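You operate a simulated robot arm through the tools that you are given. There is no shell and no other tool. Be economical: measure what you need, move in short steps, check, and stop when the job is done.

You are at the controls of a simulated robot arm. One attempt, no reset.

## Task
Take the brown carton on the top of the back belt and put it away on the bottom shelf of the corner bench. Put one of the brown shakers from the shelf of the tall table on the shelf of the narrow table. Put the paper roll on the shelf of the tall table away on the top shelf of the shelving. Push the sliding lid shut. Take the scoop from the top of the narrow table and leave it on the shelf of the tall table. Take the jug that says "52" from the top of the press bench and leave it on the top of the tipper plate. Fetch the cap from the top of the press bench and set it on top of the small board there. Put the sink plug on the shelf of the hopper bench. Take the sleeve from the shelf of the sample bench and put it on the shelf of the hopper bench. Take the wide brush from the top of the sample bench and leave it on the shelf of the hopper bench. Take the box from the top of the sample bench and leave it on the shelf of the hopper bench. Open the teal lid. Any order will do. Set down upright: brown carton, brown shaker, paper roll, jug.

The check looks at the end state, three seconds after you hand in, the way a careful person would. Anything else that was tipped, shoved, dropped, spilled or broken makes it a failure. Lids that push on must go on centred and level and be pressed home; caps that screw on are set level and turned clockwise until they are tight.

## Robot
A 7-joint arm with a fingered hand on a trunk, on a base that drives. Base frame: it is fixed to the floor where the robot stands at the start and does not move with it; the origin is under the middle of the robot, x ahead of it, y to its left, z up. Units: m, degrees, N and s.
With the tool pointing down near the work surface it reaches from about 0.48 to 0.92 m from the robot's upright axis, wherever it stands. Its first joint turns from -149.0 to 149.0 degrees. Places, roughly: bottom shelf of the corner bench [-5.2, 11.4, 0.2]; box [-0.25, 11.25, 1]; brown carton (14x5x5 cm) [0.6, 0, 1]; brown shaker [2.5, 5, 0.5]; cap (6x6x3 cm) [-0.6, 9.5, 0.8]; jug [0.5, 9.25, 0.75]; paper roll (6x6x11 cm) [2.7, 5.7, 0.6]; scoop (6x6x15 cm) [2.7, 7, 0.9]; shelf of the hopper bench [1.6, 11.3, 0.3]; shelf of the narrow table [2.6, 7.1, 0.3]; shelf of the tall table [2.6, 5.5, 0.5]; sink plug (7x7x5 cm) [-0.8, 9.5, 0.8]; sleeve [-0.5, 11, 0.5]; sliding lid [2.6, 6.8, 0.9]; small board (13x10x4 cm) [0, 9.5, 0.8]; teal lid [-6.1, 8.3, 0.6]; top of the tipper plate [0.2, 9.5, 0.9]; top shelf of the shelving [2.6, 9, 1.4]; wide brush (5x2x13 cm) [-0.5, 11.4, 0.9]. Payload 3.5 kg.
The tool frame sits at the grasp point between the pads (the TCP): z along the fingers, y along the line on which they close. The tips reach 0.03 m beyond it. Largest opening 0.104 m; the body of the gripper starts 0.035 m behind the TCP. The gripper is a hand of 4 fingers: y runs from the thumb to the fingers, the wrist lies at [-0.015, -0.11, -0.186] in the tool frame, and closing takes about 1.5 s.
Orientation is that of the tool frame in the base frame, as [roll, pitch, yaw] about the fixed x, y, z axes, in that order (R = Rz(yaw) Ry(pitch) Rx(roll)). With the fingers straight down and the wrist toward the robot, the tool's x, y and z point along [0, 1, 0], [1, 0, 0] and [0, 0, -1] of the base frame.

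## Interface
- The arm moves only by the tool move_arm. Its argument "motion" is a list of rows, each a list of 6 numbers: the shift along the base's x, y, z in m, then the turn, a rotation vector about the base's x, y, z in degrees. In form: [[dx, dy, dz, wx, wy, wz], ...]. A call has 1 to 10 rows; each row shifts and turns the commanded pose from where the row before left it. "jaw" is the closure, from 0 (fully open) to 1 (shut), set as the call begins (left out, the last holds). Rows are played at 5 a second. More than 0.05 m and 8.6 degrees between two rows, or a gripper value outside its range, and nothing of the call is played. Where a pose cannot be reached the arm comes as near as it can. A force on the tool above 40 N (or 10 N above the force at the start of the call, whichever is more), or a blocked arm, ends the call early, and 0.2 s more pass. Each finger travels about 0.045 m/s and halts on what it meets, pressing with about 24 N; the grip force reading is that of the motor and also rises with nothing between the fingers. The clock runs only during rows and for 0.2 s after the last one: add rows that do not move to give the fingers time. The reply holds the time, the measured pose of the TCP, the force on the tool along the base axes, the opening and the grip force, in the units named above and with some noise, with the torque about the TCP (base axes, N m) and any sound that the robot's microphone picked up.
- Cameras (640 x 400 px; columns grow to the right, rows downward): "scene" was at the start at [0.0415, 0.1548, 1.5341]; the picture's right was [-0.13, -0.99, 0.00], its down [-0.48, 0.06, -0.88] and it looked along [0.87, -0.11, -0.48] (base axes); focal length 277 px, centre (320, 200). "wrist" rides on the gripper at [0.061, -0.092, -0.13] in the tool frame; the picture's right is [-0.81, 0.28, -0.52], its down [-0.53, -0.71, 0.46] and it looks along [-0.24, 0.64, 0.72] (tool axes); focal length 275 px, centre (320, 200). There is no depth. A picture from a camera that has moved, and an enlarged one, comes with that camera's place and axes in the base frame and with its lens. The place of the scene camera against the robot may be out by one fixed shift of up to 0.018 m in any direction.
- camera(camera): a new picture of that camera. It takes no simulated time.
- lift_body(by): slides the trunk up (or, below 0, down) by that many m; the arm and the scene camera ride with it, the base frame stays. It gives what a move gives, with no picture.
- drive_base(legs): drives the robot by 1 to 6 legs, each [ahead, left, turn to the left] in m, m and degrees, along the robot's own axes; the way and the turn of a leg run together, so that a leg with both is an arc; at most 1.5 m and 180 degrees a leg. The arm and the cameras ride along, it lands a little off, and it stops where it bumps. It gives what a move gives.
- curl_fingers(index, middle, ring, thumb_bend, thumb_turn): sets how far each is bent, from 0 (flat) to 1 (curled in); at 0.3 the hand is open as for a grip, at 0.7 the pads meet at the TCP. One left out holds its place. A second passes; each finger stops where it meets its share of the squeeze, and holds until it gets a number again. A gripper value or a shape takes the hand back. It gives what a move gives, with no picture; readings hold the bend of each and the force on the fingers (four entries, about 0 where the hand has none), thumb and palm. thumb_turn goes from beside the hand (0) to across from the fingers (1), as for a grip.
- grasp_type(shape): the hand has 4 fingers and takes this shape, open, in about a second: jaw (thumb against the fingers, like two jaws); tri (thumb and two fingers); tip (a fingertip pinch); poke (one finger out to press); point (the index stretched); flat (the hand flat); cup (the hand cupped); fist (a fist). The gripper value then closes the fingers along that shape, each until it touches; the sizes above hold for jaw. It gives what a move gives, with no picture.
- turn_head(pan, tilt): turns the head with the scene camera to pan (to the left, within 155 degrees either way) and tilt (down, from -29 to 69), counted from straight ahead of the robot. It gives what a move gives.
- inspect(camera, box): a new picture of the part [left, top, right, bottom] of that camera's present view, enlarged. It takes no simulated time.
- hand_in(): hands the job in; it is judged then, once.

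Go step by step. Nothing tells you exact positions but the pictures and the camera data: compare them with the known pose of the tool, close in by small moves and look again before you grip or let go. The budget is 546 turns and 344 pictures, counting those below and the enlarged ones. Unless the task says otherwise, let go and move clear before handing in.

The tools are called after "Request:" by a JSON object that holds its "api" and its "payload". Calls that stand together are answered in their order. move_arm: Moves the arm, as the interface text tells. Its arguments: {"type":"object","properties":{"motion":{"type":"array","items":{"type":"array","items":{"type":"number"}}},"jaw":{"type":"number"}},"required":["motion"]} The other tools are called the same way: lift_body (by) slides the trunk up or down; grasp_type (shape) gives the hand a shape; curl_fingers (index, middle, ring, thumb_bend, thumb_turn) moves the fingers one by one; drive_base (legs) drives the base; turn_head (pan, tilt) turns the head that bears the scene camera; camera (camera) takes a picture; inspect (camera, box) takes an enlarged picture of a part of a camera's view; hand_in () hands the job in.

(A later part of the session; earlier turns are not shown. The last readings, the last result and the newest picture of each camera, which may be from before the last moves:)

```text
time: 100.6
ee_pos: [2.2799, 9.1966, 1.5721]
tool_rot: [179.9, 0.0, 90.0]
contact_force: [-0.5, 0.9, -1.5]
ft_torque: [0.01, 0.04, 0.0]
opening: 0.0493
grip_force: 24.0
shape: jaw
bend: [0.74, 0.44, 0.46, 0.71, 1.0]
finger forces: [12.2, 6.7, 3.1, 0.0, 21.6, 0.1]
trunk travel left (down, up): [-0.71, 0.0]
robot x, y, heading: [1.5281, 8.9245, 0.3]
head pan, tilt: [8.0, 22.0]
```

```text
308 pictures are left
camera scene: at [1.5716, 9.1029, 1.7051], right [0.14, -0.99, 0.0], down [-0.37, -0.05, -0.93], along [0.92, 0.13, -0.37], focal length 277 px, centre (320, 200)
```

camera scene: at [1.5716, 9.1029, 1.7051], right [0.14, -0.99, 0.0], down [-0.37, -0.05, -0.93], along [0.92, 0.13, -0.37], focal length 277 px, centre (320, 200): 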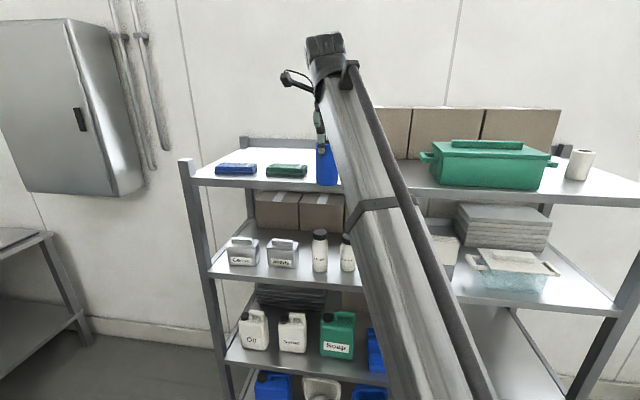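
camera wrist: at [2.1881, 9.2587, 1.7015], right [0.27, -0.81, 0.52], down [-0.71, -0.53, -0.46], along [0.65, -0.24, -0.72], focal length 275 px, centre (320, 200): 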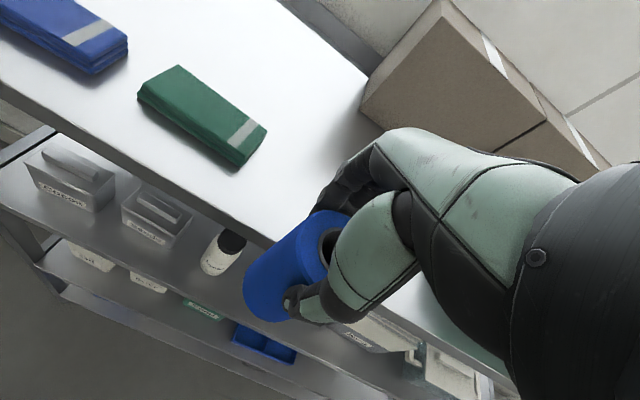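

The step was just too long, so I use shorter ones.

Request:
{"api": "move_arm", "payload": {"motion": [[0.04, -0.01, 0, 0, 0, 0], [0.04, -0.01, 0, 0, 0, 0], [0.04, -0.01, 0, 0, 0, 0], [0.04, -0.01, 0, 0, 0, 0], [0.04, -0.007, 0, 0, 0, 0], [0, 0, -0.02, 0, 0, 0], [0, 0, -0.02, 0, 0, 0], [0, 0, 0, 0, 0, 0]]}}

Request:
{"api": "camera", "payload": {"camera": "wrist"}}

Request:
{"api": "camera", "payload": {"camera": "scene"}}

```text
time: 102.1
ee_pos: [2.3961, 9.1256, 1.4988]
tool_rot: [179.1, -0.2, 90.2]
contact_force: [-4.7, 1.8, 17.8]
ft_torque: [0.1, -0.21, 0.04]
opening: 0.0464
grip_force: 24.0
shape: jaw
bend: [0.75, 0.44, 0.45, 0.75, 0.97]
finger forces: [9.9, 14.2, 9.4, 0.1, 31.5, 0.1]
out of reach, approached as far as the arm can: row 2, 3, 4, 5
trunk travel left (down, up): [-0.71, 0.0]
robot x, y, heading: [1.5272, 8.9223, -0.1]
head pan, tilt: [8.0, 22.0]
stopped in row 7: the force on the tool passed its limit at 51 N (the readings are from after the stop); the commanded pose is now the measured one
```

```text
307 pictures are left
camera wrist: at [2.3025, 9.1862, 1.6272], right [0.27, -0.81, 0.52], down [-0.71, -0.53, -0.47], along [0.66, -0.24, -0.72], focal length 275 px, centre (320, 200)
```

wrist: 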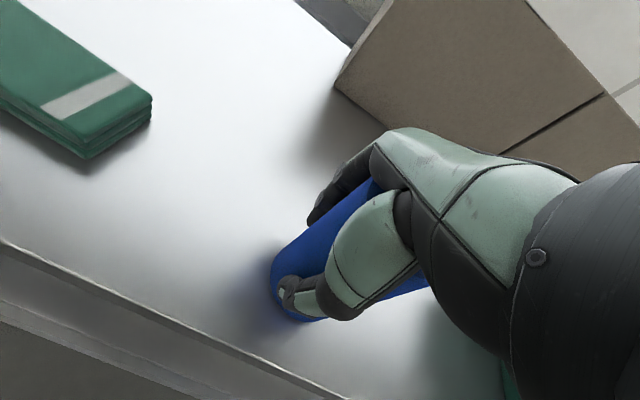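

```text
306 pictures are left
camera scene: at [1.5683, 9.1025, 1.7051], right [0.14, -0.99, 0.0], down [-0.37, -0.05, -0.93], along [0.92, 0.13, -0.37], focal length 277 px, centre (320, 200)
```

scene: 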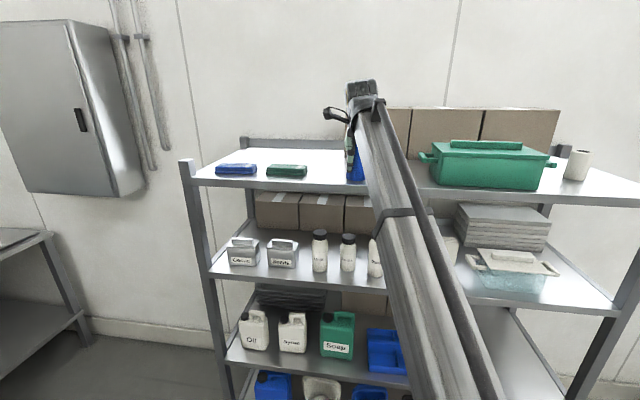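

The arm ran out of reach and the roll touched the shelf. I lift a little, bring the base closer and look at how the roll sits in the hand.

Request:
{"api": "move_arm", "payload": {"motion": [[0, 0, 0.02, 0, 0, 0], [0, 0, 0.02, 0, 0, 0], [0, 0, 0, 0, 0, 0]]}}

Request:
{"api": "drive_base", "payload": {"legs": [[0.12, 0.02, 0]]}}

Request:
{"api": "camera", "payload": {"camera": "wrist"}}

Request:
{"api": "inspect", "payload": {"camera": "scene", "box": [240, 60, 480, 210]}}

```text
time: 102.9
ee_pos: [2.3912, 9.1244, 1.5265]
tool_rot: [179.3, -0.2, 90.1]
contact_force: [0.6, -1.1, -1.4]
ft_torque: [0.02, -0.04, 0.03]
opening: 0.0454
grip_force: 24.0
shape: jaw
bend: [0.75, 0.44, 0.44, 0.75, 0.98]
finger forces: [7.4, 11.9, 9.6, 0.1, 25.0, 0.0]
out of reach, approached as far as the arm can: row 2
trunk travel left (down, up): [-0.71, 0.0]
robot x, y, heading: [1.5278, 8.9252, 0.1]
head pan, tilt: [8.0, 22.0]
```

```text
time: 104.1
ee_pos: [2.5117, 9.1455, 1.5242]
tool_rot: [179.4, -0.1, 90.0]
contact_force: [0.9, 0.4, -1.3]
ft_torque: [-0.02, 0.04, 0.0]
opening: 0.0454
grip_force: 23.7
shape: jaw
bend: [0.75, 0.44, 0.44, 0.75, 0.98]
finger forces: [7.4, 11.8, 9.6, 0.0, 25.0, 0.0]
trunk travel left (down, up): [-0.71, 0.0]
robot x, y, heading: [1.647, 8.9435, 0.0]
head pan, tilt: [8.0, 22.0]
```

```text
305 pictures are left
camera wrist: at [2.4184, 9.206, 1.655], right [0.27, -0.81, 0.52], down [-0.71, -0.53, -0.46], along [0.65, -0.24, -0.72], focal length 275 px, centre (320, 200)
```

wrist: 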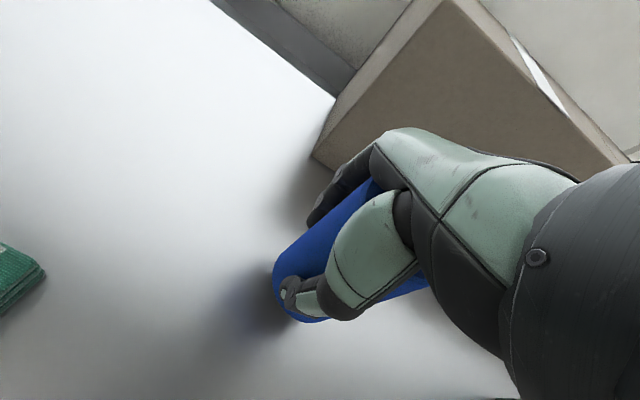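

```text
2.67 times, centred on (360, 135) of scene
camera zoom: at [1.6924, 9.1236, 1.705], right [0.14, -0.99, 0.0], down [-0.37, -0.05, -0.93], along [0.92, 0.13, -0.38], focal length 738 px, centre (213, 373)
```

zoom: 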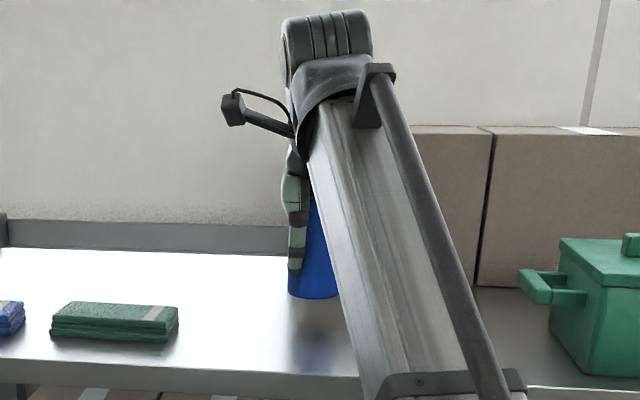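

The roll slid up in the hand a little but hangs upright. I lower in small steps until it touches.

Request:
{"api": "move_arm", "payload": {"motion": [[0, 0, -0.01, 0, 0, 0], [0, 0, -0.008, 0, 0, 0], [0, 0, -0.006, 0, 0, 0], [0, 0, 0, 0, 0, 0]]}}

Request:
{"api": "inspect", "payload": {"camera": "scene", "box": [240, 60, 480, 210]}}

```text
time: 105.1
ee_pos: [2.5079, 9.1447, 1.5041]
tool_rot: [179.3, -0.2, 90.0]
contact_force: [-0.9, 0.9, -1.8]
ft_torque: [0.0, 0.02, -0.03]
opening: 0.045
grip_force: 24.0
shape: jaw
bend: [0.75, 0.44, 0.44, 0.75, 0.98]
finger forces: [7.4, 11.9, 9.6, 0.0, 24.9, 0.0]
trunk travel left (down, up): [-0.71, 0.0]
robot x, y, heading: [1.6473, 8.9467, 0.0]
head pan, tilt: [8.0, 22.0]
```

```text
2.67 times, centred on (360, 135) of scene
camera zoom: at [1.6898, 9.1232, 1.7051], right [0.14, -0.99, 0.0], down [-0.37, -0.05, -0.93], along [0.92, 0.13, -0.37], focal length 738 px, centre (213, 373)
```

zoom: 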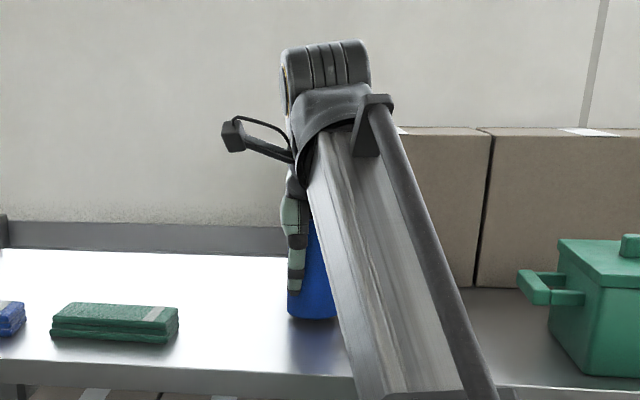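

Request:
{"api": "move_arm", "payload": {"motion": [[0, 0, -0.005, 0, 0, 0], [0, 0, -0.005, 0, 0, 0], [0, 0, -0.005, 0, 0, 0], [0, 0, 0, 0, 0, 0]]}}

Request:
{"api": "inspect", "payload": {"camera": "scene", "box": [240, 60, 480, 210]}}

```text
time: 105.9
ee_pos: [2.5078, 9.1436, 1.4983]
tool_rot: [178.5, -0.3, 89.8]
contact_force: [-1.0, -0.7, 17.5]
ft_torque: [0.25, 0.21, -0.01]
opening: 0.0454
grip_force: 23.4
shape: jaw
bend: [0.75, 0.45, 0.44, 0.75, 0.97]
finger forces: [8.3, 11.6, 12.0, 0.0, 28.7, 0.0]
trunk travel left (down, up): [-0.71, 0.0]
robot x, y, heading: [1.6501, 8.9428, 0.1]
head pan, tilt: [8.0, 22.0]
stopped in row 3: the force on the tool passed its limit at 46 N (the readings are from after the stop); the commanded pose is now the measured one
```

```text
2.67 times, centred on (360, 135) of scene
camera zoom: at [1.6875, 9.1228, 1.7053], right [0.14, -0.99, 0.0], down [-0.37, -0.05, -0.93], along [0.92, 0.13, -0.37], focal length 738 px, centre (213, 373)
```

zoom: 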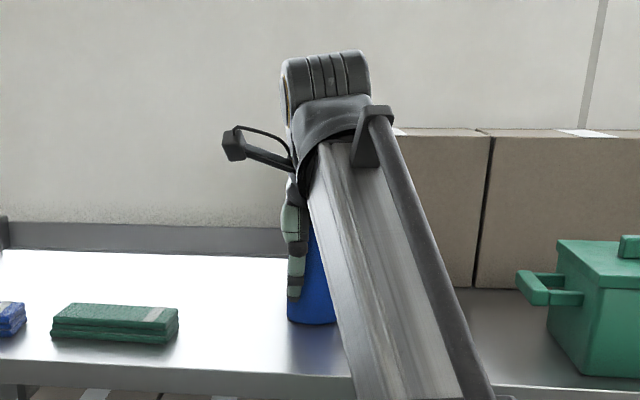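

The roll stands on the shelf. I ease the pressure, open the hand and look.

Request:
{"api": "move_arm", "payload": {"motion": [[0, 0, 0.001, 0, 0, 0], [0, 0, 0, 0, 0, 0], [0, 0, 0, 0, 0, 0], [0, 0, 0, 0, 0, 0], [0, 0, 0, 0, 0, 0], [0, 0, 0, 0, 0, 0], [0, 0, 0, 0, 0, 0], [0, 0, 0, 0, 0, 0]], "jaw": 0}}

Request:
{"api": "camera", "payload": {"camera": "wrist"}}

Request:
{"api": "inspect", "payload": {"camera": "scene", "box": [240, 60, 480, 210]}}

```text
time: 107.7
ee_pos: [2.5088, 9.1431, 1.4975]
tool_rot: [178.7, -0.3, 90.0]
contact_force: [-1.4, -2.5, 13.7]
ft_torque: [-0.12, -0.2, -0.04]
opening: 0.1037
grip_force: 0.1
shape: jaw
bend: [0.3, 0.3, 0.3, 0.3, 0.97]
finger forces: [0.1, 3.9, 6.0, 0.0, 6.0, 0.2]
trunk travel left (down, up): [-0.71, 0.0]
robot x, y, heading: [1.6443, 8.9447, -0.0]
head pan, tilt: [8.0, 22.0]
```

```text
301 pictures are left
camera wrist: at [2.414, 9.2036, 1.6255], right [0.26, -0.81, 0.52], down [-0.7, -0.53, -0.47], along [0.66, -0.24, -0.71], focal length 275 px, centre (320, 200)
```

wrist: 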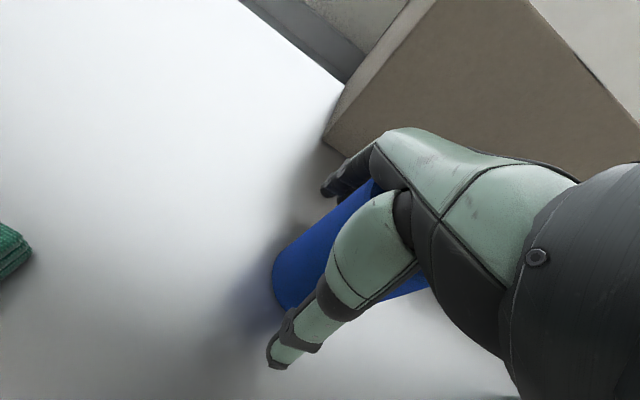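

```text
2.67 times, centred on (360, 135) of scene
camera zoom: at [1.6879, 9.1224, 1.7053], right [0.14, -0.99, 0.0], down [-0.37, -0.05, -0.93], along [0.92, 0.13, -0.37], focal length 738 px, centre (213, 373)
```

zoom: 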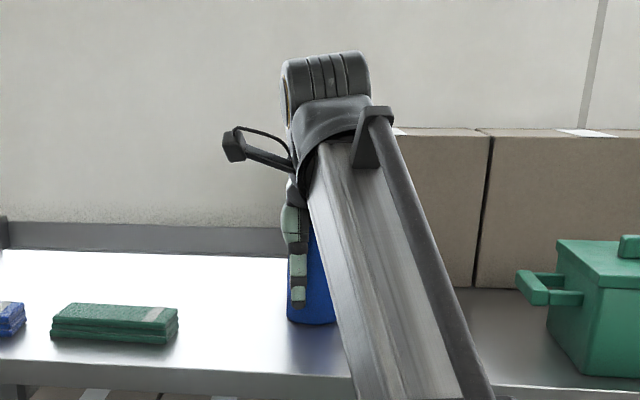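

Request:
{"api": "move_arm", "payload": {"motion": [[0, 0, 0.01, 0, 0, 0], [0, 0, 0.01, 0, 0, 0], [0, 0, 0.01, 0, 0, 0], [0, 0, 0, 0, 0, 0]]}}

Request:
{"api": "camera", "payload": {"camera": "wrist"}}

Request:
{"api": "inspect", "payload": {"camera": "scene", "box": [240, 60, 480, 210]}}

```text
time: 108.7
ee_pos: [2.5095, 9.1436, 1.5262]
tool_rot: [178.9, -0.2, 89.9]
contact_force: [-0.2, -0.3, -0.4]
ft_torque: [-0.01, 0.01, -0.02]
opening: 0.1041
grip_force: 0.1
shape: jaw
bend: [0.3, 0.3, 0.3, 0.3, 0.97]
finger forces: [0.1, 0.0, 0.0, 0.1, 0.0, 0.0]
trunk travel left (down, up): [-0.71, 0.0]
robot x, y, heading: [1.6435, 8.9421, 0.3]
head pan, tilt: [8.0, 22.0]
```

```text
299 pictures are left
camera wrist: at [2.4159, 9.2041, 1.6545], right [0.26, -0.81, 0.52], down [-0.7, -0.53, -0.47], along [0.66, -0.24, -0.71], focal length 275 px, centre (320, 200)
```

wrist: 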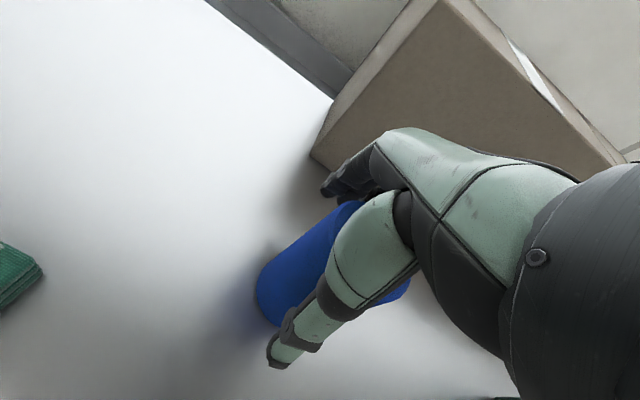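

```text
2.67 times, centred on (360, 135) of scene
camera zoom: at [1.6902, 9.1232, 1.7051], right [0.14, -0.99, 0.0], down [-0.37, -0.05, -0.93], along [0.92, 0.13, -0.37], focal length 738 px, centre (213, 373)
```

zoom: 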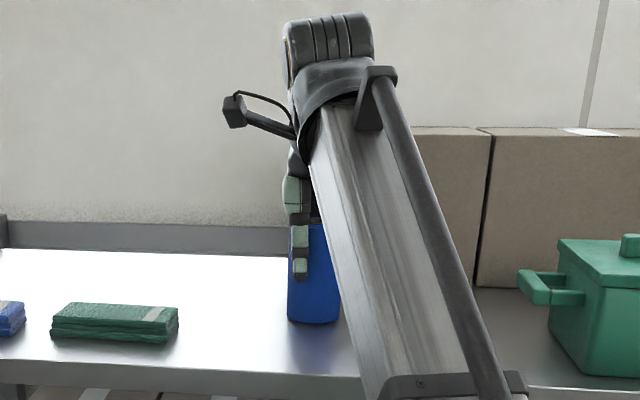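

The roll stands firm. I try to rise clear of it.

Request:
{"api": "move_arm", "payload": {"motion": [[0, 0, 0.01, 0, 0, 0], [0, 0, 0.01, 0, 0, 0], [0, 0, 0, 0, 0, 0]]}}

```text
time: 109.5
ee_pos: [2.5028, 9.142, 1.5402]
tool_rot: [178.7, -0.4, 89.9]
contact_force: [0.5, 0.0, -0.7]
ft_torque: [-0.01, 0.03, -0.01]
opening: 0.104
grip_force: 0.2
shape: jaw
bend: [0.3, 0.3, 0.3, 0.3, 0.97]
finger forces: [0.1, 0.1, 0.0, 0.0, 0.1, 0.0]
out of reach, approached as far as the arm can: row 2
trunk travel left (down, up): [-0.71, 0.0]
robot x, y, heading: [1.6464, 8.9413, 0.3]
head pan, tilt: [8.0, 22.0]
```

Request:
{"api": "drive_base", "payload": {"legs": [[0.02, 0, 0]]}}

Request:
{"api": "move_arm", "payload": {"motion": [[-0.01, 0, 0.01, 0, 0, 0], [-0.008, 0, 0.01, 0, 0, 0], [0, 0, 0, 0, 0, 0]]}}

Request:
{"api": "camera", "payload": {"camera": "wrist"}}

```text
time: 110.3
ee_pos: [2.5254, 9.1416, 1.5394]
tool_rot: [178.8, -0.2, 90.0]
contact_force: [0.0, 0.6, -0.3]
ft_torque: [-0.04, 0.04, -0.01]
opening: 0.1039
grip_force: 0.0
shape: jaw
bend: [0.3, 0.3, 0.3, 0.3, 0.97]
finger forces: [0.0, 0.0, 0.0, 0.0, 0.6, 0.0]
trunk travel left (down, up): [-0.71, 0.0]
robot x, y, heading: [1.6675, 8.9418, 0.2]
head pan, tilt: [8.0, 22.0]
```

```text
time: 111.1
ee_pos: [2.5054, 9.1422, 1.5605]
tool_rot: [178.8, -0.2, 90.0]
contact_force: [0.5, 0.1, -0.1]
ft_torque: [-0.01, 0.0, -0.01]
opening: 0.104
grip_force: 0.1
shape: jaw
bend: [0.3, 0.3, 0.3, 0.3, 0.97]
finger forces: [0.1, 0.1, 0.0, 0.0, 0.0, 0.0]
trunk travel left (down, up): [-0.71, 0.0]
robot x, y, heading: [1.6694, 8.9469, 0.1]
head pan, tilt: [8.0, 22.0]
```

```text
297 pictures are left
camera wrist: at [2.4107, 9.203, 1.6889], right [0.26, -0.81, 0.52], down [-0.7, -0.53, -0.47], along [0.66, -0.24, -0.71], focal length 275 px, centre (320, 200)
```

wrist: 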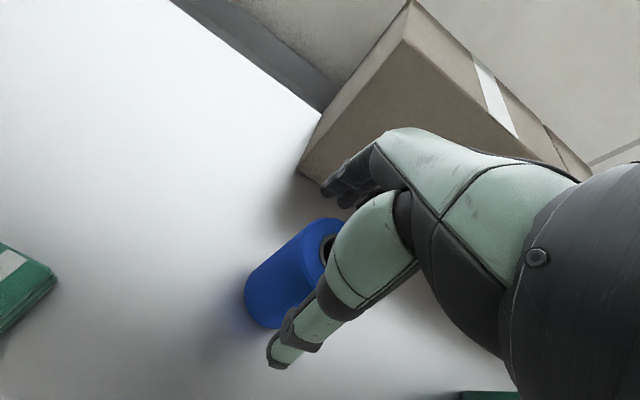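

Request:
{"api": "drive_base", "payload": {"legs": [[0.025, 0, 0]]}}

Request:
{"api": "move_arm", "payload": {"motion": [[-0.01, 0, 0.015, 0, 0, 0], [-0.01, 0, 0.015, 0, 0, 0], [0, 0, 0, 0, 0, 0]]}}

Request:
{"api": "inspect", "payload": {"camera": "scene", "box": [240, 60, 480, 210]}}

```text
time: 111.9
ee_pos: [2.5326, 9.1421, 1.5583]
tool_rot: [178.8, -0.3, 89.9]
contact_force: [0.3, 0.3, -0.1]
ft_torque: [0.01, 0.05, 0.0]
opening: 0.1037
grip_force: 0.0
shape: jaw
bend: [0.3, 0.3, 0.3, 0.3, 0.97]
finger forces: [0.1, 0.0, 0.1, 0.1, 0.0, 0.0]
trunk travel left (down, up): [-0.71, 0.0]
robot x, y, heading: [1.6918, 8.9439, 0.1]
head pan, tilt: [8.0, 22.0]
```

```text
time: 112.7
ee_pos: [2.5102, 9.1428, 1.5895]
tool_rot: [178.7, -0.4, 90.0]
contact_force: [-0.6, 0.0, -0.1]
ft_torque: [-0.02, 0.0, 0.03]
opening: 0.1041
grip_force: 0.0
shape: jaw
bend: [0.3, 0.3, 0.3, 0.3, 0.97]
finger forces: [0.0, 0.0, 0.0, 0.0, 0.0, 0.1]
trunk travel left (down, up): [-0.71, 0.0]
robot x, y, heading: [1.6949, 8.9421, 0.0]
head pan, tilt: [8.0, 22.0]
```

```text
2.67 times, centred on (360, 135) of scene
camera zoom: at [1.7356, 9.1233, 1.7051], right [0.14, -0.99, 0.0], down [-0.37, -0.05, -0.93], along [0.92, 0.13, -0.37], focal length 738 px, centre (213, 373)
```

zoom: 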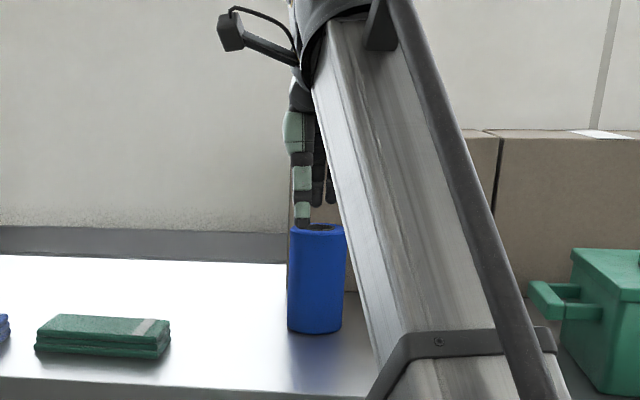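

The roll stands upright on the top shelf. I back off and drive to the narrow table to look at scoop, sliding lid and shelf.

Request:
{"api": "drive_base", "payload": {"legs": [[-0.5, 0, 0], [0, -1.4, 0], [0, -0.45, 0]]}}

Request:
{"api": "lift_body", "payload": {"by": -0.1}}

Request:
{"api": "turn_head", "payload": {"pan": 0, "tilt": 30}}

Request:
{"api": "camera", "payload": {"camera": "scene"}}

Request:
{"api": "camera", "payload": {"camera": "wrist"}}

```text
time: 114.7
ee_pos: [2.2693, 9.1306, 1.5889]
tool_rot: [178.7, -0.4, 89.5]
contact_force: [0.4, 0.3, -0.8]
ft_torque: [0.04, 0.05, 0.02]
opening: 0.1039
grip_force: 0.1
shape: jaw
bend: [0.3, 0.3, 0.3, 0.3, 0.97]
finger forces: [0.0, 0.1, 0.0, 0.0, 0.0, 0.1]
trunk travel left (down, up): [-0.71, 0.0]
robot x, y, heading: [1.4441, 8.9383, -0.5]
head pan, tilt: [8.0, 22.0]
stopped in leg 1: the robot was blocked; the commanded pose is now the measured one
```

```text
time: 116.0
ee_pos: [2.265, 9.1302, 1.492]
tool_rot: [178.5, -0.4, 89.5]
contact_force: [0.5, 0.7, -0.2]
ft_torque: [-0.01, 0.02, 0.01]
opening: 0.1038
grip_force: 0.1
shape: jaw
bend: [0.3, 0.3, 0.3, 0.3, 0.97]
finger forces: [0.0, 0.0, 0.0, 0.0, 0.1, 0.0]
trunk travel left (down, up): [-0.61, 0.1]
robot x, y, heading: [1.4439, 8.9399, -0.4]
head pan, tilt: [8.0, 22.0]
```

```text
time: 116.7
ee_pos: [2.2655, 9.1299, 1.492]
tool_rot: [178.4, -0.3, 89.5]
contact_force: [-0.6, -0.4, -0.2]
ft_torque: [-0.02, 0.0, -0.04]
opening: 0.1038
grip_force: 0.1
shape: jaw
bend: [0.3, 0.3, 0.3, 0.3, 0.97]
finger forces: [0.0, 0.0, 0.0, 0.0, 0.0, 0.1]
trunk travel left (down, up): [-0.61, 0.1]
robot x, y, heading: [1.4483, 8.9406, -0.5]
head pan, tilt: [0.0, 30.0]
```

```text
295 pictures are left
camera scene: at [1.4908, 9.1059, 1.5924], right [-0.01, -1.0, 0.0], down [-0.5, 0.0, -0.87], along [0.87, -0.01, -0.5], focal length 277 px, centre (320, 200)
```

scene: 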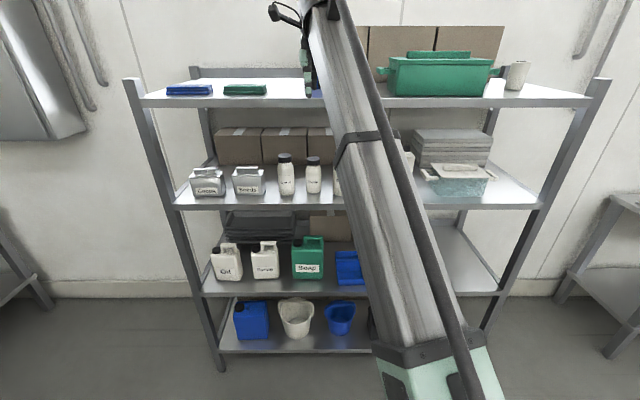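

```text
294 pictures are left
camera wrist: at [2.1708, 9.1923, 1.62], right [0.25, -0.82, 0.52], down [-0.71, -0.52, -0.48], along [0.66, -0.25, -0.71], focal length 275 px, centre (320, 200)
```

wrist: 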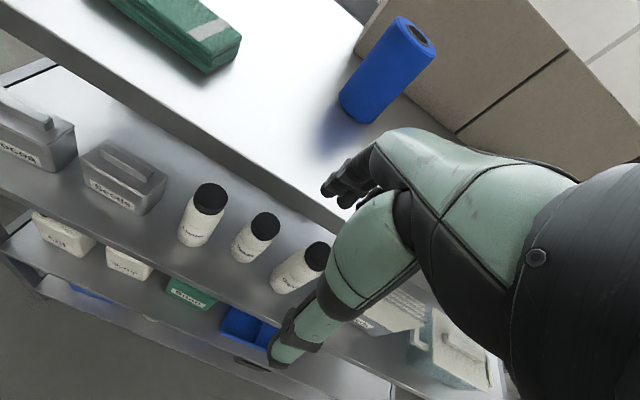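

The roll stands well. The press bench end blocks me from behind, so I move sideways first.

Request:
{"api": "drive_base", "payload": {"legs": [[0, -0.7, 0.5], [-0.35, 0, 0], [0, -1.15, 0]]}}

Request:
{"api": "camera", "payload": {"camera": "scene"}}

Request:
{"api": "camera", "payload": {"camera": "wrist"}}

```text
time: 127.9
ee_pos: [1.925, 7.2809, 1.4924]
tool_rot: [178.5, -0.4, 90.9]
contact_force: [0.2, -0.5, 1.5]
ft_torque: [0.0, 0.0, -0.01]
opening: 0.1039
grip_force: 0.1
shape: jaw
bend: [0.3, 0.3, 0.3, 0.3, 0.97]
finger forces: [0.0, 0.1, 0.1, 0.0, 0.0, 0.0]
trunk travel left (down, up): [-0.61, 0.1]
robot x, y, heading: [1.1146, 7.074, 1.0]
head pan, tilt: [0.0, 30.0]
```

```text
293 pictures are left
camera scene: at [1.1516, 7.2377, 1.5923], right [0.02, -1.0, 0.0], down [-0.5, -0.01, -0.87], along [0.87, 0.01, -0.5], focal length 277 px, centre (320, 200)
```

scene: 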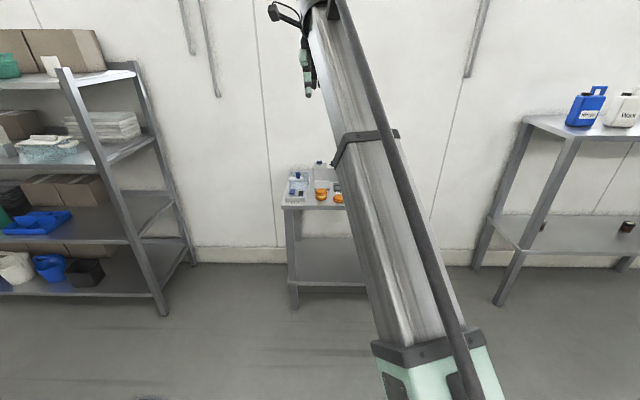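

```text
292 pictures are left
camera wrist: at [1.8294, 7.3406, 1.6201], right [0.27, -0.81, 0.52], down [-0.69, -0.54, -0.48], along [0.67, -0.23, -0.71], focal length 275 px, centre (320, 200)
```

wrist: 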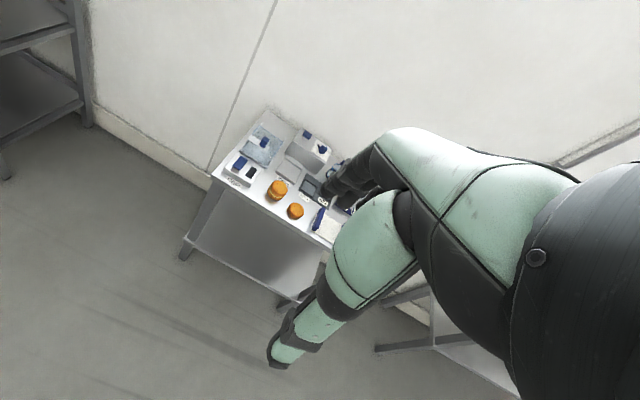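

Request:
{"api": "inspect", "payload": {"camera": "wrist", "box": [200, 100, 380, 250]}}

Request:
{"api": "drive_base", "payload": {"legs": [[0.2, -0.6, 0]]}}

Request:
{"api": "turn_head", "payload": {"pan": 15, "tilt": 30}}

Request:
{"api": "camera", "payload": {"camera": "scene"}}

```text
2.67 times, centred on (290, 175) of wrist
camera zoom: at [1.8294, 7.3406, 1.6201], right [0.27, -0.81, 0.52], down [-0.69, -0.54, -0.48], along [0.67, -0.23, -0.71], focal length 734 px, centre (400, 267)
```

zoom: 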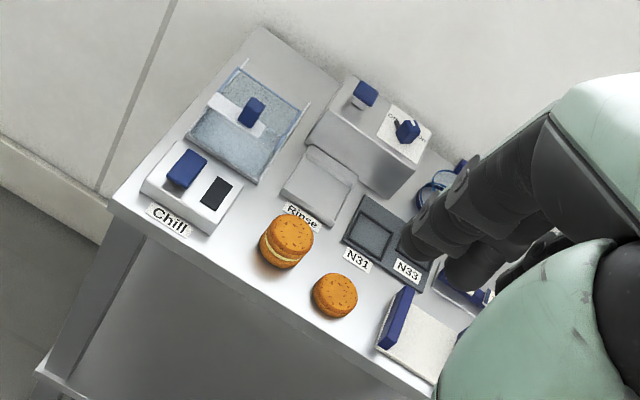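

```text
time: 131.5
ee_pos: [2.1341, 6.6717, 1.4912]
tool_rot: [178.6, -0.3, 90.6]
contact_force: [-0.5, -0.4, 0.0]
ft_torque: [0.01, -0.02, 0.03]
opening: 0.1041
grip_force: 0.1
shape: jaw
bend: [0.3, 0.3, 0.3, 0.3, 0.97]
finger forces: [0.0, 0.0, 0.0, 0.0, 0.1, 0.1]
trunk travel left (down, up): [-0.61, 0.1]
robot x, y, heading: [1.3215, 6.4694, 0.5]
head pan, tilt: [0.0, 30.0]
```

```text
time: 132.2
ee_pos: [2.1349, 6.6716, 1.492]
tool_rot: [178.5, -0.3, 90.5]
contact_force: [1.4, 0.3, 0.5]
ft_torque: [0.0, 0.01, 0.02]
opening: 0.1039
grip_force: 0.1
shape: jaw
bend: [0.3, 0.3, 0.3, 0.3, 0.97]
finger forces: [0.1, 0.1, 0.0, 0.1, 0.0, 0.0]
trunk travel left (down, up): [-0.61, 0.1]
robot x, y, heading: [1.3219, 6.4678, 0.4]
head pan, tilt: [15.0, 30.0]
```

```text
290 pictures are left
camera scene: at [1.3575, 6.657, 1.5923], right [0.27, -0.96, 0.0], down [-0.48, -0.13, -0.87], along [0.83, 0.23, -0.5], focal length 277 px, centre (320, 200)
```

scene: 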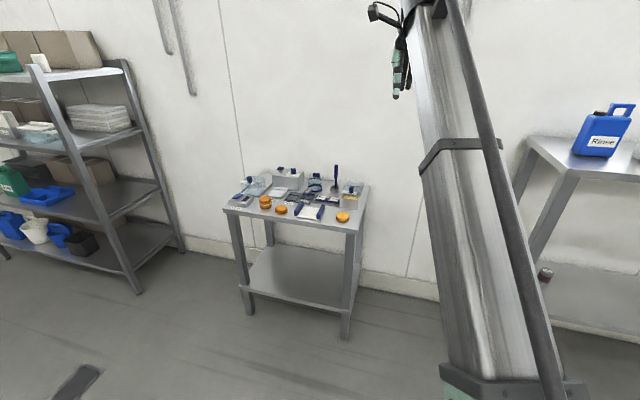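

Request:
{"api": "inspect", "payload": {"camera": "scene", "box": [215, 150, 385, 240]}}

Request:
{"api": "drive_base", "payload": {"legs": [[0.1, 0.5, 0]]}}

Request:
{"api": "turn_head", "payload": {"pan": 12, "tilt": 40}}

Request:
{"api": "camera", "payload": {"camera": "scene"}}

```text
3.76 times, centred on (300, 195) of scene
camera zoom: at [1.3575, 6.657, 1.5923], right [0.27, -0.96, 0.0], down [-0.48, -0.13, -0.87], along [0.83, 0.23, -0.5], focal length 1041 px, centre (395, 219)
```

zoom: 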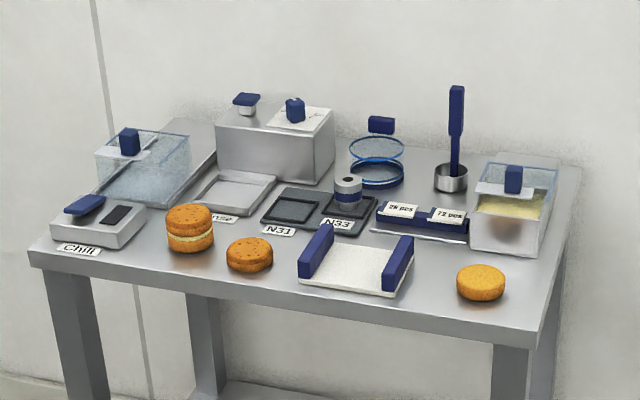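

```text
time: 135.2
ee_pos: [2.227, 7.1826, 1.4912]
tool_rot: [178.6, -0.3, 90.9]
contact_force: [0.6, -0.6, -0.3]
ft_torque: [-0.02, 0.0, -0.02]
opening: 0.1039
grip_force: 0.1
shape: jaw
bend: [0.3, 0.3, 0.3, 0.3, 0.97]
finger forces: [0.0, 0.1, 0.0, 0.0, 0.0, 0.0]
trunk travel left (down, up): [-0.61, 0.1]
robot x, y, heading: [1.4132, 6.9738, 1.0]
head pan, tilt: [15.0, 30.0]
```

```text
time: 136.0
ee_pos: [2.2256, 7.1821, 1.4927]
tool_rot: [178.5, -0.3, 90.9]
contact_force: [0.6, -0.5, 0.1]
ft_torque: [-0.03, -0.04, -0.01]
opening: 0.1043
grip_force: 0.0
shape: jaw
bend: [0.3, 0.3, 0.3, 0.3, 0.97]
finger forces: [0.0, 0.0, 0.0, 0.0, 0.1, 0.0]
trunk travel left (down, up): [-0.61, 0.1]
robot x, y, heading: [1.4172, 6.9668, 0.9]
head pan, tilt: [12.0, 40.0]
```

```text
288 pictures are left
camera scene: at [1.4458, 7.1555, 1.577], right [0.22, -0.97, 0.0], down [-0.63, -0.14, -0.77], along [0.75, 0.17, -0.64], focal length 277 px, centre (320, 200)
```

scene: 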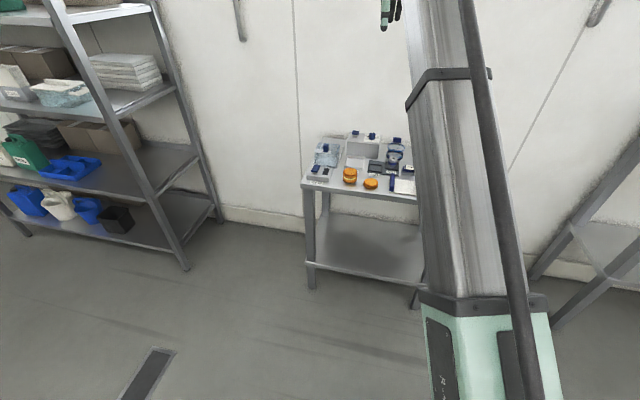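

The narrow table holds the scoop (cup with blue upright handle) at its right back and a box with a sliding lid at its right end. First the shaker: I fold the arm back, go to the tall table and lower.

Request:
{"api": "move_arm", "payload": {"motion": [[-0.04, 0, -0.025, 0, 0, 0], [-0.04, 0, -0.025, 0, 0, 0], [-0.04, 0, -0.025, 0, 0, 0], [-0.04, 0, -0.025, 0, 0, 0], [-0.04, 0, -0.025, 0, 0, 0], [0, 0, 0, -1.5, 0, 0]]}}

Request:
{"api": "drive_base", "payload": {"legs": [[0, -1.5, -1], [0, -0.41, 0]]}}

Request:
{"api": "lift_body", "payload": {"by": -0.4}}

Request:
{"api": "lift_body", "payload": {"by": -0.2}}

Request:
{"api": "turn_head", "payload": {"pan": 0, "tilt": 22}}

Request:
{"api": "camera", "payload": {"camera": "wrist"}}

Request:
{"api": "camera", "payload": {"camera": "scene"}}

```text
time: 137.4
ee_pos: [2.0269, 7.1827, 1.3655]
tool_rot: [178.6, 1.2, 90.9]
contact_force: [0.4, -0.1, 0.1]
ft_torque: [0.02, -0.03, 0.0]
opening: 0.1041
grip_force: 0.1
shape: jaw
bend: [0.3, 0.3, 0.3, 0.3, 0.97]
finger forces: [0.0, 0.1, 0.0, 0.1, 0.0, 0.0]
trunk travel left (down, up): [-0.61, 0.1]
robot x, y, heading: [1.4122, 6.9713, 1.2]
head pan, tilt: [12.0, 40.0]
```

```text
time: 146.9
ee_pos: [2.057, 5.2711, 1.3662]
tool_rot: [178.6, 1.2, 90.7]
contact_force: [-0.5, -0.5, 1.1]
ft_torque: [0.0, 0.01, 0.05]
opening: 0.1039
grip_force: 0.1
shape: jaw
bend: [0.3, 0.3, 0.3, 0.3, 0.97]
finger forces: [0.0, 0.1, 0.0, 0.1, 0.0, 0.1]
trunk travel left (down, up): [-0.61, 0.1]
robot x, y, heading: [1.4438, 5.0588, 0.8]
head pan, tilt: [12.0, 40.0]
```

```text
time: 150.8
ee_pos: [2.0565, 5.2722, 0.9651]
tool_rot: [178.5, 1.2, 90.6]
contact_force: [0.6, -0.7, 0.3]
ft_torque: [-0.01, 0.01, 0.01]
opening: 0.104
grip_force: 0.1
shape: jaw
bend: [0.3, 0.3, 0.3, 0.3, 0.97]
finger forces: [0.1, 0.1, 0.1, 0.0, 0.0, 0.0]
trunk travel left (down, up): [-0.21, 0.5]
robot x, y, heading: [1.4384, 5.0646, 0.7]
head pan, tilt: [12.0, 40.0]
```

```text
time: 152.9
ee_pos: [2.0556, 5.2708, 0.7641]
tool_rot: [178.7, 1.3, 90.7]
contact_force: [0.4, -0.7, 1.3]
ft_torque: [-0.02, 0.03, 0.03]
opening: 0.1039
grip_force: 0.0
shape: jaw
bend: [0.3, 0.3, 0.3, 0.3, 0.97]
finger forces: [0.0, 0.1, 0.0, 0.0, 0.1, 0.1]
trunk travel left (down, up): [-0.01, 0.7]
robot x, y, heading: [1.4427, 5.0656, 0.9]
head pan, tilt: [12.0, 40.0]
```

```text
time: 153.7
ee_pos: [2.057, 5.2723, 0.7646]
tool_rot: [178.6, 1.2, 90.7]
contact_force: [-0.5, -0.2, 0.2]
ft_torque: [-0.03, -0.02, 0.02]
opening: 0.1038
grip_force: 0.0
shape: jaw
bend: [0.3, 0.3, 0.3, 0.3, 0.97]
finger forces: [0.0, 0.1, 0.0, 0.0, 0.0, 0.1]
trunk travel left (down, up): [-0.01, 0.7]
robot x, y, heading: [1.4434, 5.0664, 0.9]
head pan, tilt: [0.0, 22.0]
```

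```text
287 pictures are left
camera wrist: at [1.9606, 5.3344, 0.8922], right [0.27, -0.8, 0.54], down [-0.69, -0.55, -0.46], along [0.67, -0.25, -0.7], focal length 275 px, centre (320, 200)
```

wrist: 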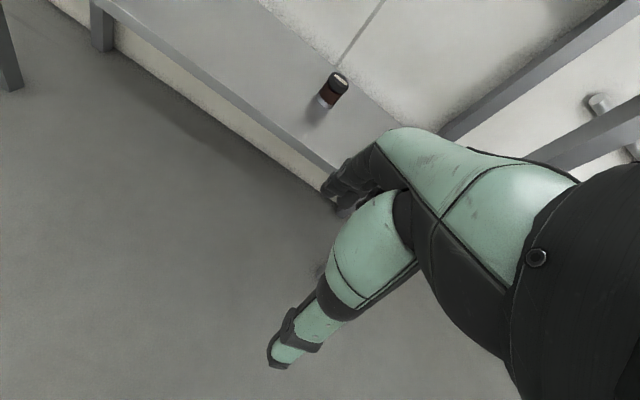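

```text
286 pictures are left
camera scene: at [1.4844, 5.2301, 1.0051], right [0.01, -1.0, 0.0], down [-0.38, -0.01, -0.93], along [0.93, 0.01, -0.38], focal length 277 px, centre (320, 200)
```

scene: 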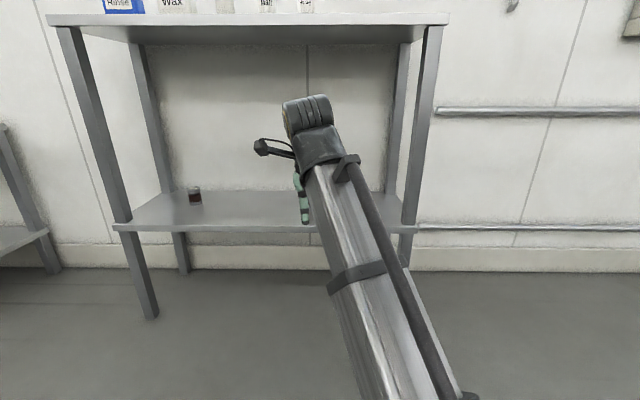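

Request:
{"api": "drive_base", "payload": {"legs": [[0.42, 0.01, -0.8]]}}

Request:
{"api": "camera", "payload": {"camera": "wrist"}}

```text
time: 156.3
ee_pos: [2.4671, 5.276, 0.7663]
tool_rot: [178.6, 1.2, 89.8]
contact_force: [-0.1, -0.2, 0.4]
ft_torque: [-0.01, 0.0, 0.03]
opening: 0.1041
grip_force: 0.0
shape: jaw
bend: [0.3, 0.3, 0.3, 0.3, 0.97]
finger forces: [0.1, 0.1, 0.0, 0.0, 0.0, 0.1]
trunk travel left (down, up): [-0.01, 0.7]
robot x, y, heading: [1.8544, 5.0766, 0.0]
head pan, tilt: [0.0, 22.0]
```

```text
285 pictures are left
camera wrist: at [2.3728, 5.3397, 0.8922], right [0.26, -0.8, 0.54], down [-0.7, -0.54, -0.46], along [0.66, -0.26, -0.7], focal length 275 px, centre (320, 200)
```

wrist: 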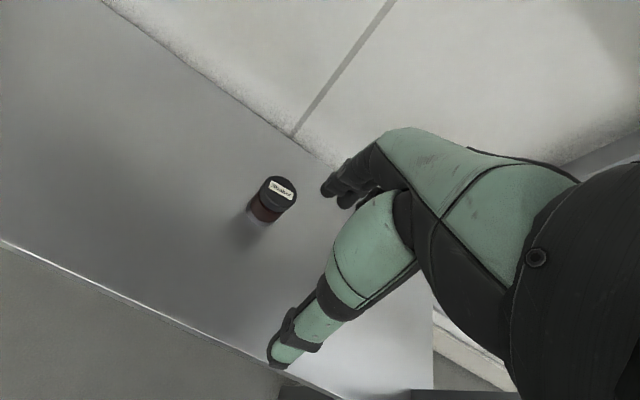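

The shaker stands at (2.622, 5.290). I move over it, level the tool and go part way down.

Request:
{"api": "move_arm", "payload": {"motion": [[0.04, 0.004, -0.01, 1.2, 1.4, 0], [0.04, 0.004, -0.02, 0, 0, 0], [0.04, 0.004, -0.02, 0, 0, 0], [0.035, 0.002, -0.02, 0, 0, 0], [0, 0, -0.03, 0, 0, 0], [0, 0, 0, 0, 0, 0]]}}

Request:
{"api": "camera", "payload": {"camera": "wrist"}}

Request:
{"api": "camera", "payload": {"camera": "scene"}}

```text
time: 157.7
ee_pos: [2.6207, 5.2905, 0.6638]
tool_rot: [-180.0, 0.1, 89.9]
contact_force: [0.1, 1.0, 0.4]
ft_torque: [-0.01, -0.01, -0.01]
opening: 0.1041
grip_force: 0.0
shape: jaw
bend: [0.3, 0.3, 0.3, 0.3, 0.97]
finger forces: [0.1, 0.0, 0.0, 0.1, 0.0, 0.0]
trunk travel left (down, up): [-0.01, 0.7]
robot x, y, heading: [1.8519, 5.0736, -0.1]
head pan, tilt: [0.0, 22.0]
```

```text
284 pictures are left
camera wrist: at [2.5299, 5.3512, 0.7952], right [0.27, -0.81, 0.52], down [-0.71, -0.53, -0.46], along [0.64, -0.24, -0.72], focal length 275 px, centre (320, 200)
```

wrist: 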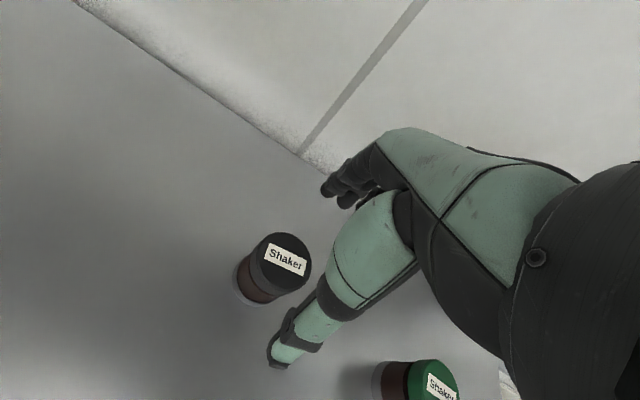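

```text
283 pictures are left
camera scene: at [1.8953, 5.242, 1.0051], right [0.0, -1.0, 0.0], down [-0.37, 0.0, -0.93], along [0.93, 0.0, -0.37], focal length 277 px, centre (320, 200)
```

scene: 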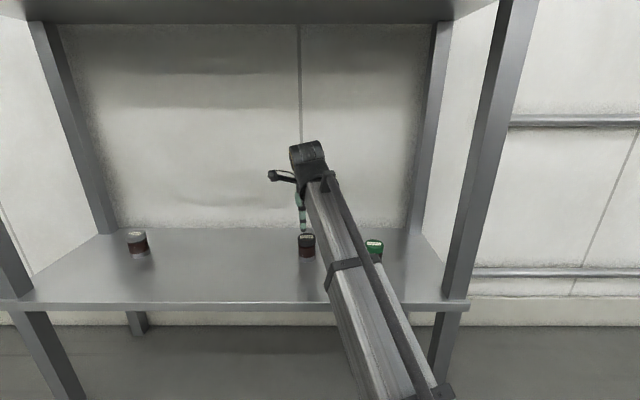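

Request:
{"api": "move_arm", "payload": {"motion": [[0.006, 0.004, -0.02, 0, 0, 0], [0, 0, -0.025, 0, 0, 0], [0, 0, -0.025, 0, 0, 0], [0, 0, -0.022, 0, 0, 0], [0, 0, 0, 0, 0, 0]]}}

Request:
{"api": "camera", "payload": {"camera": "wrist"}}

```text
time: 158.9
ee_pos: [2.627, 5.2929, 0.5746]
tool_rot: [180.0, 0.0, 89.8]
contact_force: [0.5, 1.4, 0.4]
ft_torque: [0.0, -0.04, -0.01]
opening: 0.1037
grip_force: 0.1
shape: jaw
bend: [0.3, 0.3, 0.3, 0.3, 0.97]
finger forces: [0.0, 0.0, 0.0, 0.1, 0.1, 0.1]
trunk travel left (down, up): [-0.01, 0.7]
robot x, y, heading: [1.848, 5.0758, 0.1]
head pan, tilt: [0.0, 22.0]
```

```text
282 pictures are left
camera wrist: at [2.537, 5.3548, 0.7039], right [0.27, -0.81, 0.52], down [-0.71, -0.53, -0.46], along [0.64, -0.24, -0.72], focal length 275 px, centre (320, 200)
```

wrist: 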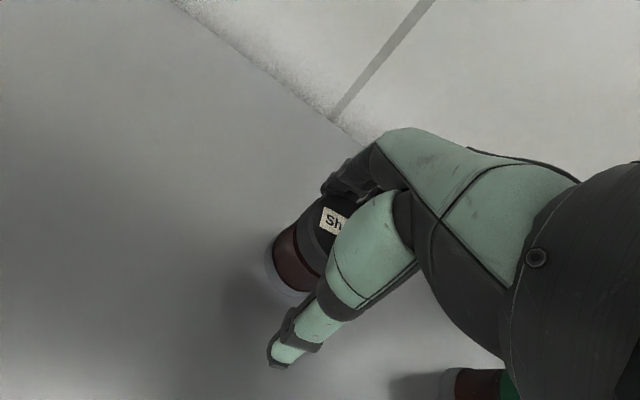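

Request:
{"api": "move_arm", "payload": {"motion": [[0, 0, 0, 0, 0, 0], [0, 0, 0, 0, 0, 0], [0, 0, 0, 0, 0, 0], [0, 0, 0, 0, 0, 0], [0, 0, 0, 0, 0, 0], [0, 0, 0, 0, 0, 0], [0, 0, 0, 0, 0, 0], [0, 0, 0, 0, 0, 0]], "jaw": 0.8}}

Request:
{"api": "move_arm", "payload": {"motion": [[0, 0, 0.02, 0, 0, 0], [0, 0, 0.025, 0, 0, 0], [0, 0, 0.025, 0, 0, 0], [0, 0, 0.03, 0, 0, 0], [0, 0, 0, 0, 0, 0]]}}

Request:
{"api": "camera", "payload": {"camera": "wrist"}}

Request:
{"api": "camera", "payload": {"camera": "scene"}}

```text
time: 160.7
ee_pos: [2.6291, 5.293, 0.5736]
tool_rot: [-180.0, 0.0, 90.0]
contact_force: [0.7, 0.4, -0.5]
ft_torque: [0.0, -0.03, -0.01]
opening: 0.0462
grip_force: 23.8
shape: jaw
bend: [0.74, 0.46, 0.5, 0.72, 1.0]
finger forces: [11.9, 6.9, 2.8, 0.0, 21.4, 0.0]
trunk travel left (down, up): [-0.01, 0.7]
robot x, y, heading: [1.8532, 5.0759, 0.0]
head pan, tilt: [0.0, 22.0]
```

```text
time: 161.9
ee_pos: [2.6275, 5.2953, 0.6728]
tool_rot: [-179.9, 0.0, 89.9]
contact_force: [0.1, -0.2, -1.6]
ft_torque: [-0.01, 0.01, 0.01]
opening: 0.046
grip_force: 23.8
shape: jaw
bend: [0.74, 0.46, 0.5, 0.72, 1.0]
finger forces: [11.8, 6.8, 2.8, 0.0, 21.5, 0.0]
trunk travel left (down, up): [-0.01, 0.7]
robot x, y, heading: [1.8483, 5.0743, 0.2]
head pan, tilt: [0.0, 22.0]
```

```text
281 pictures are left
camera wrist: at [2.5368, 5.3555, 0.803], right [0.27, -0.81, 0.52], down [-0.71, -0.53, -0.46], along [0.64, -0.24, -0.72], focal length 275 px, centre (320, 200)
```

wrist: 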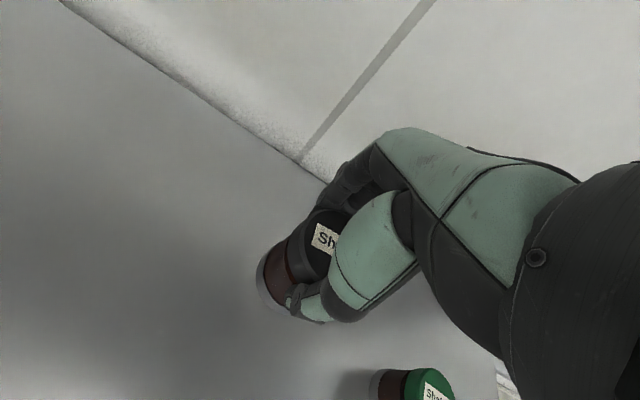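

```text
280 pictures are left
camera scene: at [1.8954, 5.2421, 1.0051], right [0.0, -1.0, 0.0], down [-0.37, 0.0, -0.93], along [0.93, 0.0, -0.37], focal length 277 px, centre (320, 200)
```

scene: 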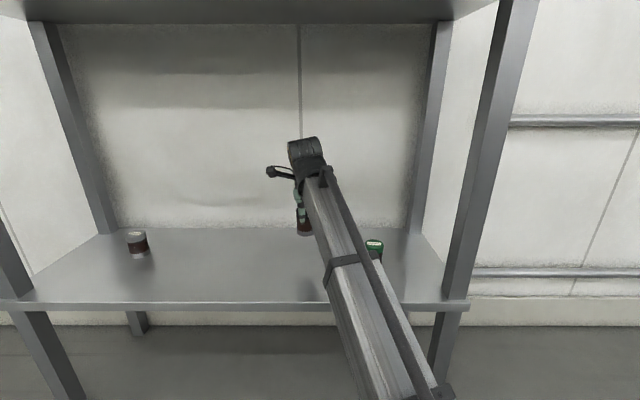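

The shaker is held. I back out and go to the narrow table, whose shelf is at about z 0.32 with its front at x 2.37.

Request:
{"api": "drive_base", "payload": {"legs": [[-0.5, 0, 0], [0, 1.4, 0], [0, 0.4, 0]]}}

Request:
{"api": "turn_head", "payload": {"pan": 10, "tilt": 22}}

Request:
{"api": "camera", "payload": {"camera": "scene"}}

Request:
{"api": "camera", "payload": {"camera": "wrist"}}

```text
time: 173.3
ee_pos: [2.109, 7.0717, 0.6733]
tool_rot: [180.0, 0.0, 90.5]
contact_force: [-0.8, -0.1, -0.4]
ft_torque: [0.0, 0.0, -0.01]
opening: 0.0462
grip_force: 24.2
shape: jaw
bend: [0.74, 0.46, 0.5, 0.72, 1.0]
finger forces: [11.9, 6.8, 2.8, 0.0, 21.5, 0.0]
trunk travel left (down, up): [-0.01, 0.7]
robot x, y, heading: [1.3318, 6.8465, 0.7]
head pan, tilt: [0.0, 22.0]
```

```text
time: 174.1
ee_pos: [2.1085, 7.0716, 0.6733]
tool_rot: [-180.0, 0.0, 90.5]
contact_force: [-0.3, -0.5, -1.4]
ft_torque: [0.0, 0.01, 0.03]
opening: 0.046
grip_force: 23.9
shape: jaw
bend: [0.74, 0.46, 0.5, 0.72, 1.0]
finger forces: [11.9, 6.7, 2.8, 0.1, 21.5, 0.0]
trunk travel left (down, up): [-0.01, 0.7]
robot x, y, heading: [1.3302, 6.8473, 0.4]
head pan, tilt: [10.0, 22.0]
```

```text
279 pictures are left
camera scene: at [1.3745, 7.0287, 1.0051], right [0.18, -0.98, 0.0], down [-0.37, -0.07, -0.93], along [0.91, 0.17, -0.37], focal length 277 px, centre (320, 200)
```

scene: 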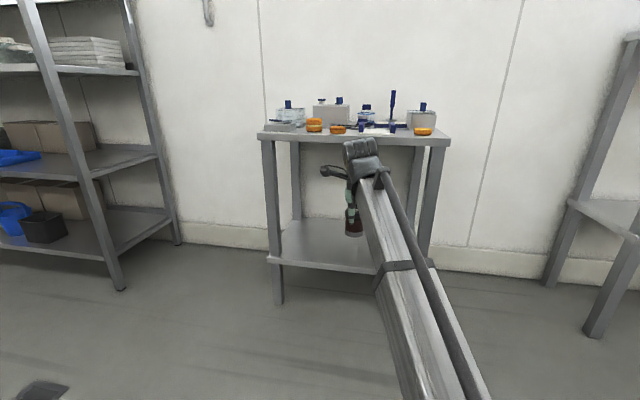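

```text
278 pictures are left
camera wrist: at [2.0164, 7.1324, 0.8027], right [0.28, -0.81, 0.52], down [-0.71, -0.54, -0.46], along [0.65, -0.24, -0.72], focal length 275 px, centre (320, 200)
```

wrist: 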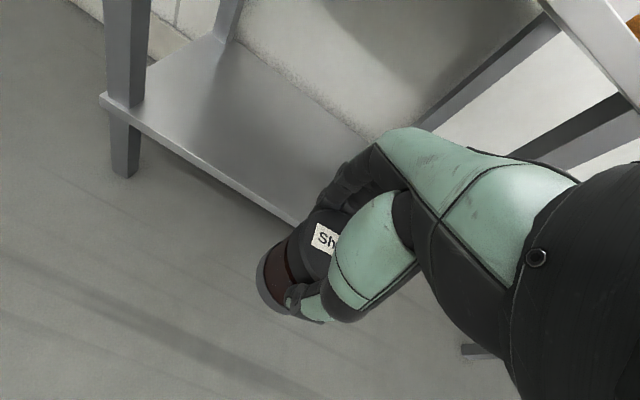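

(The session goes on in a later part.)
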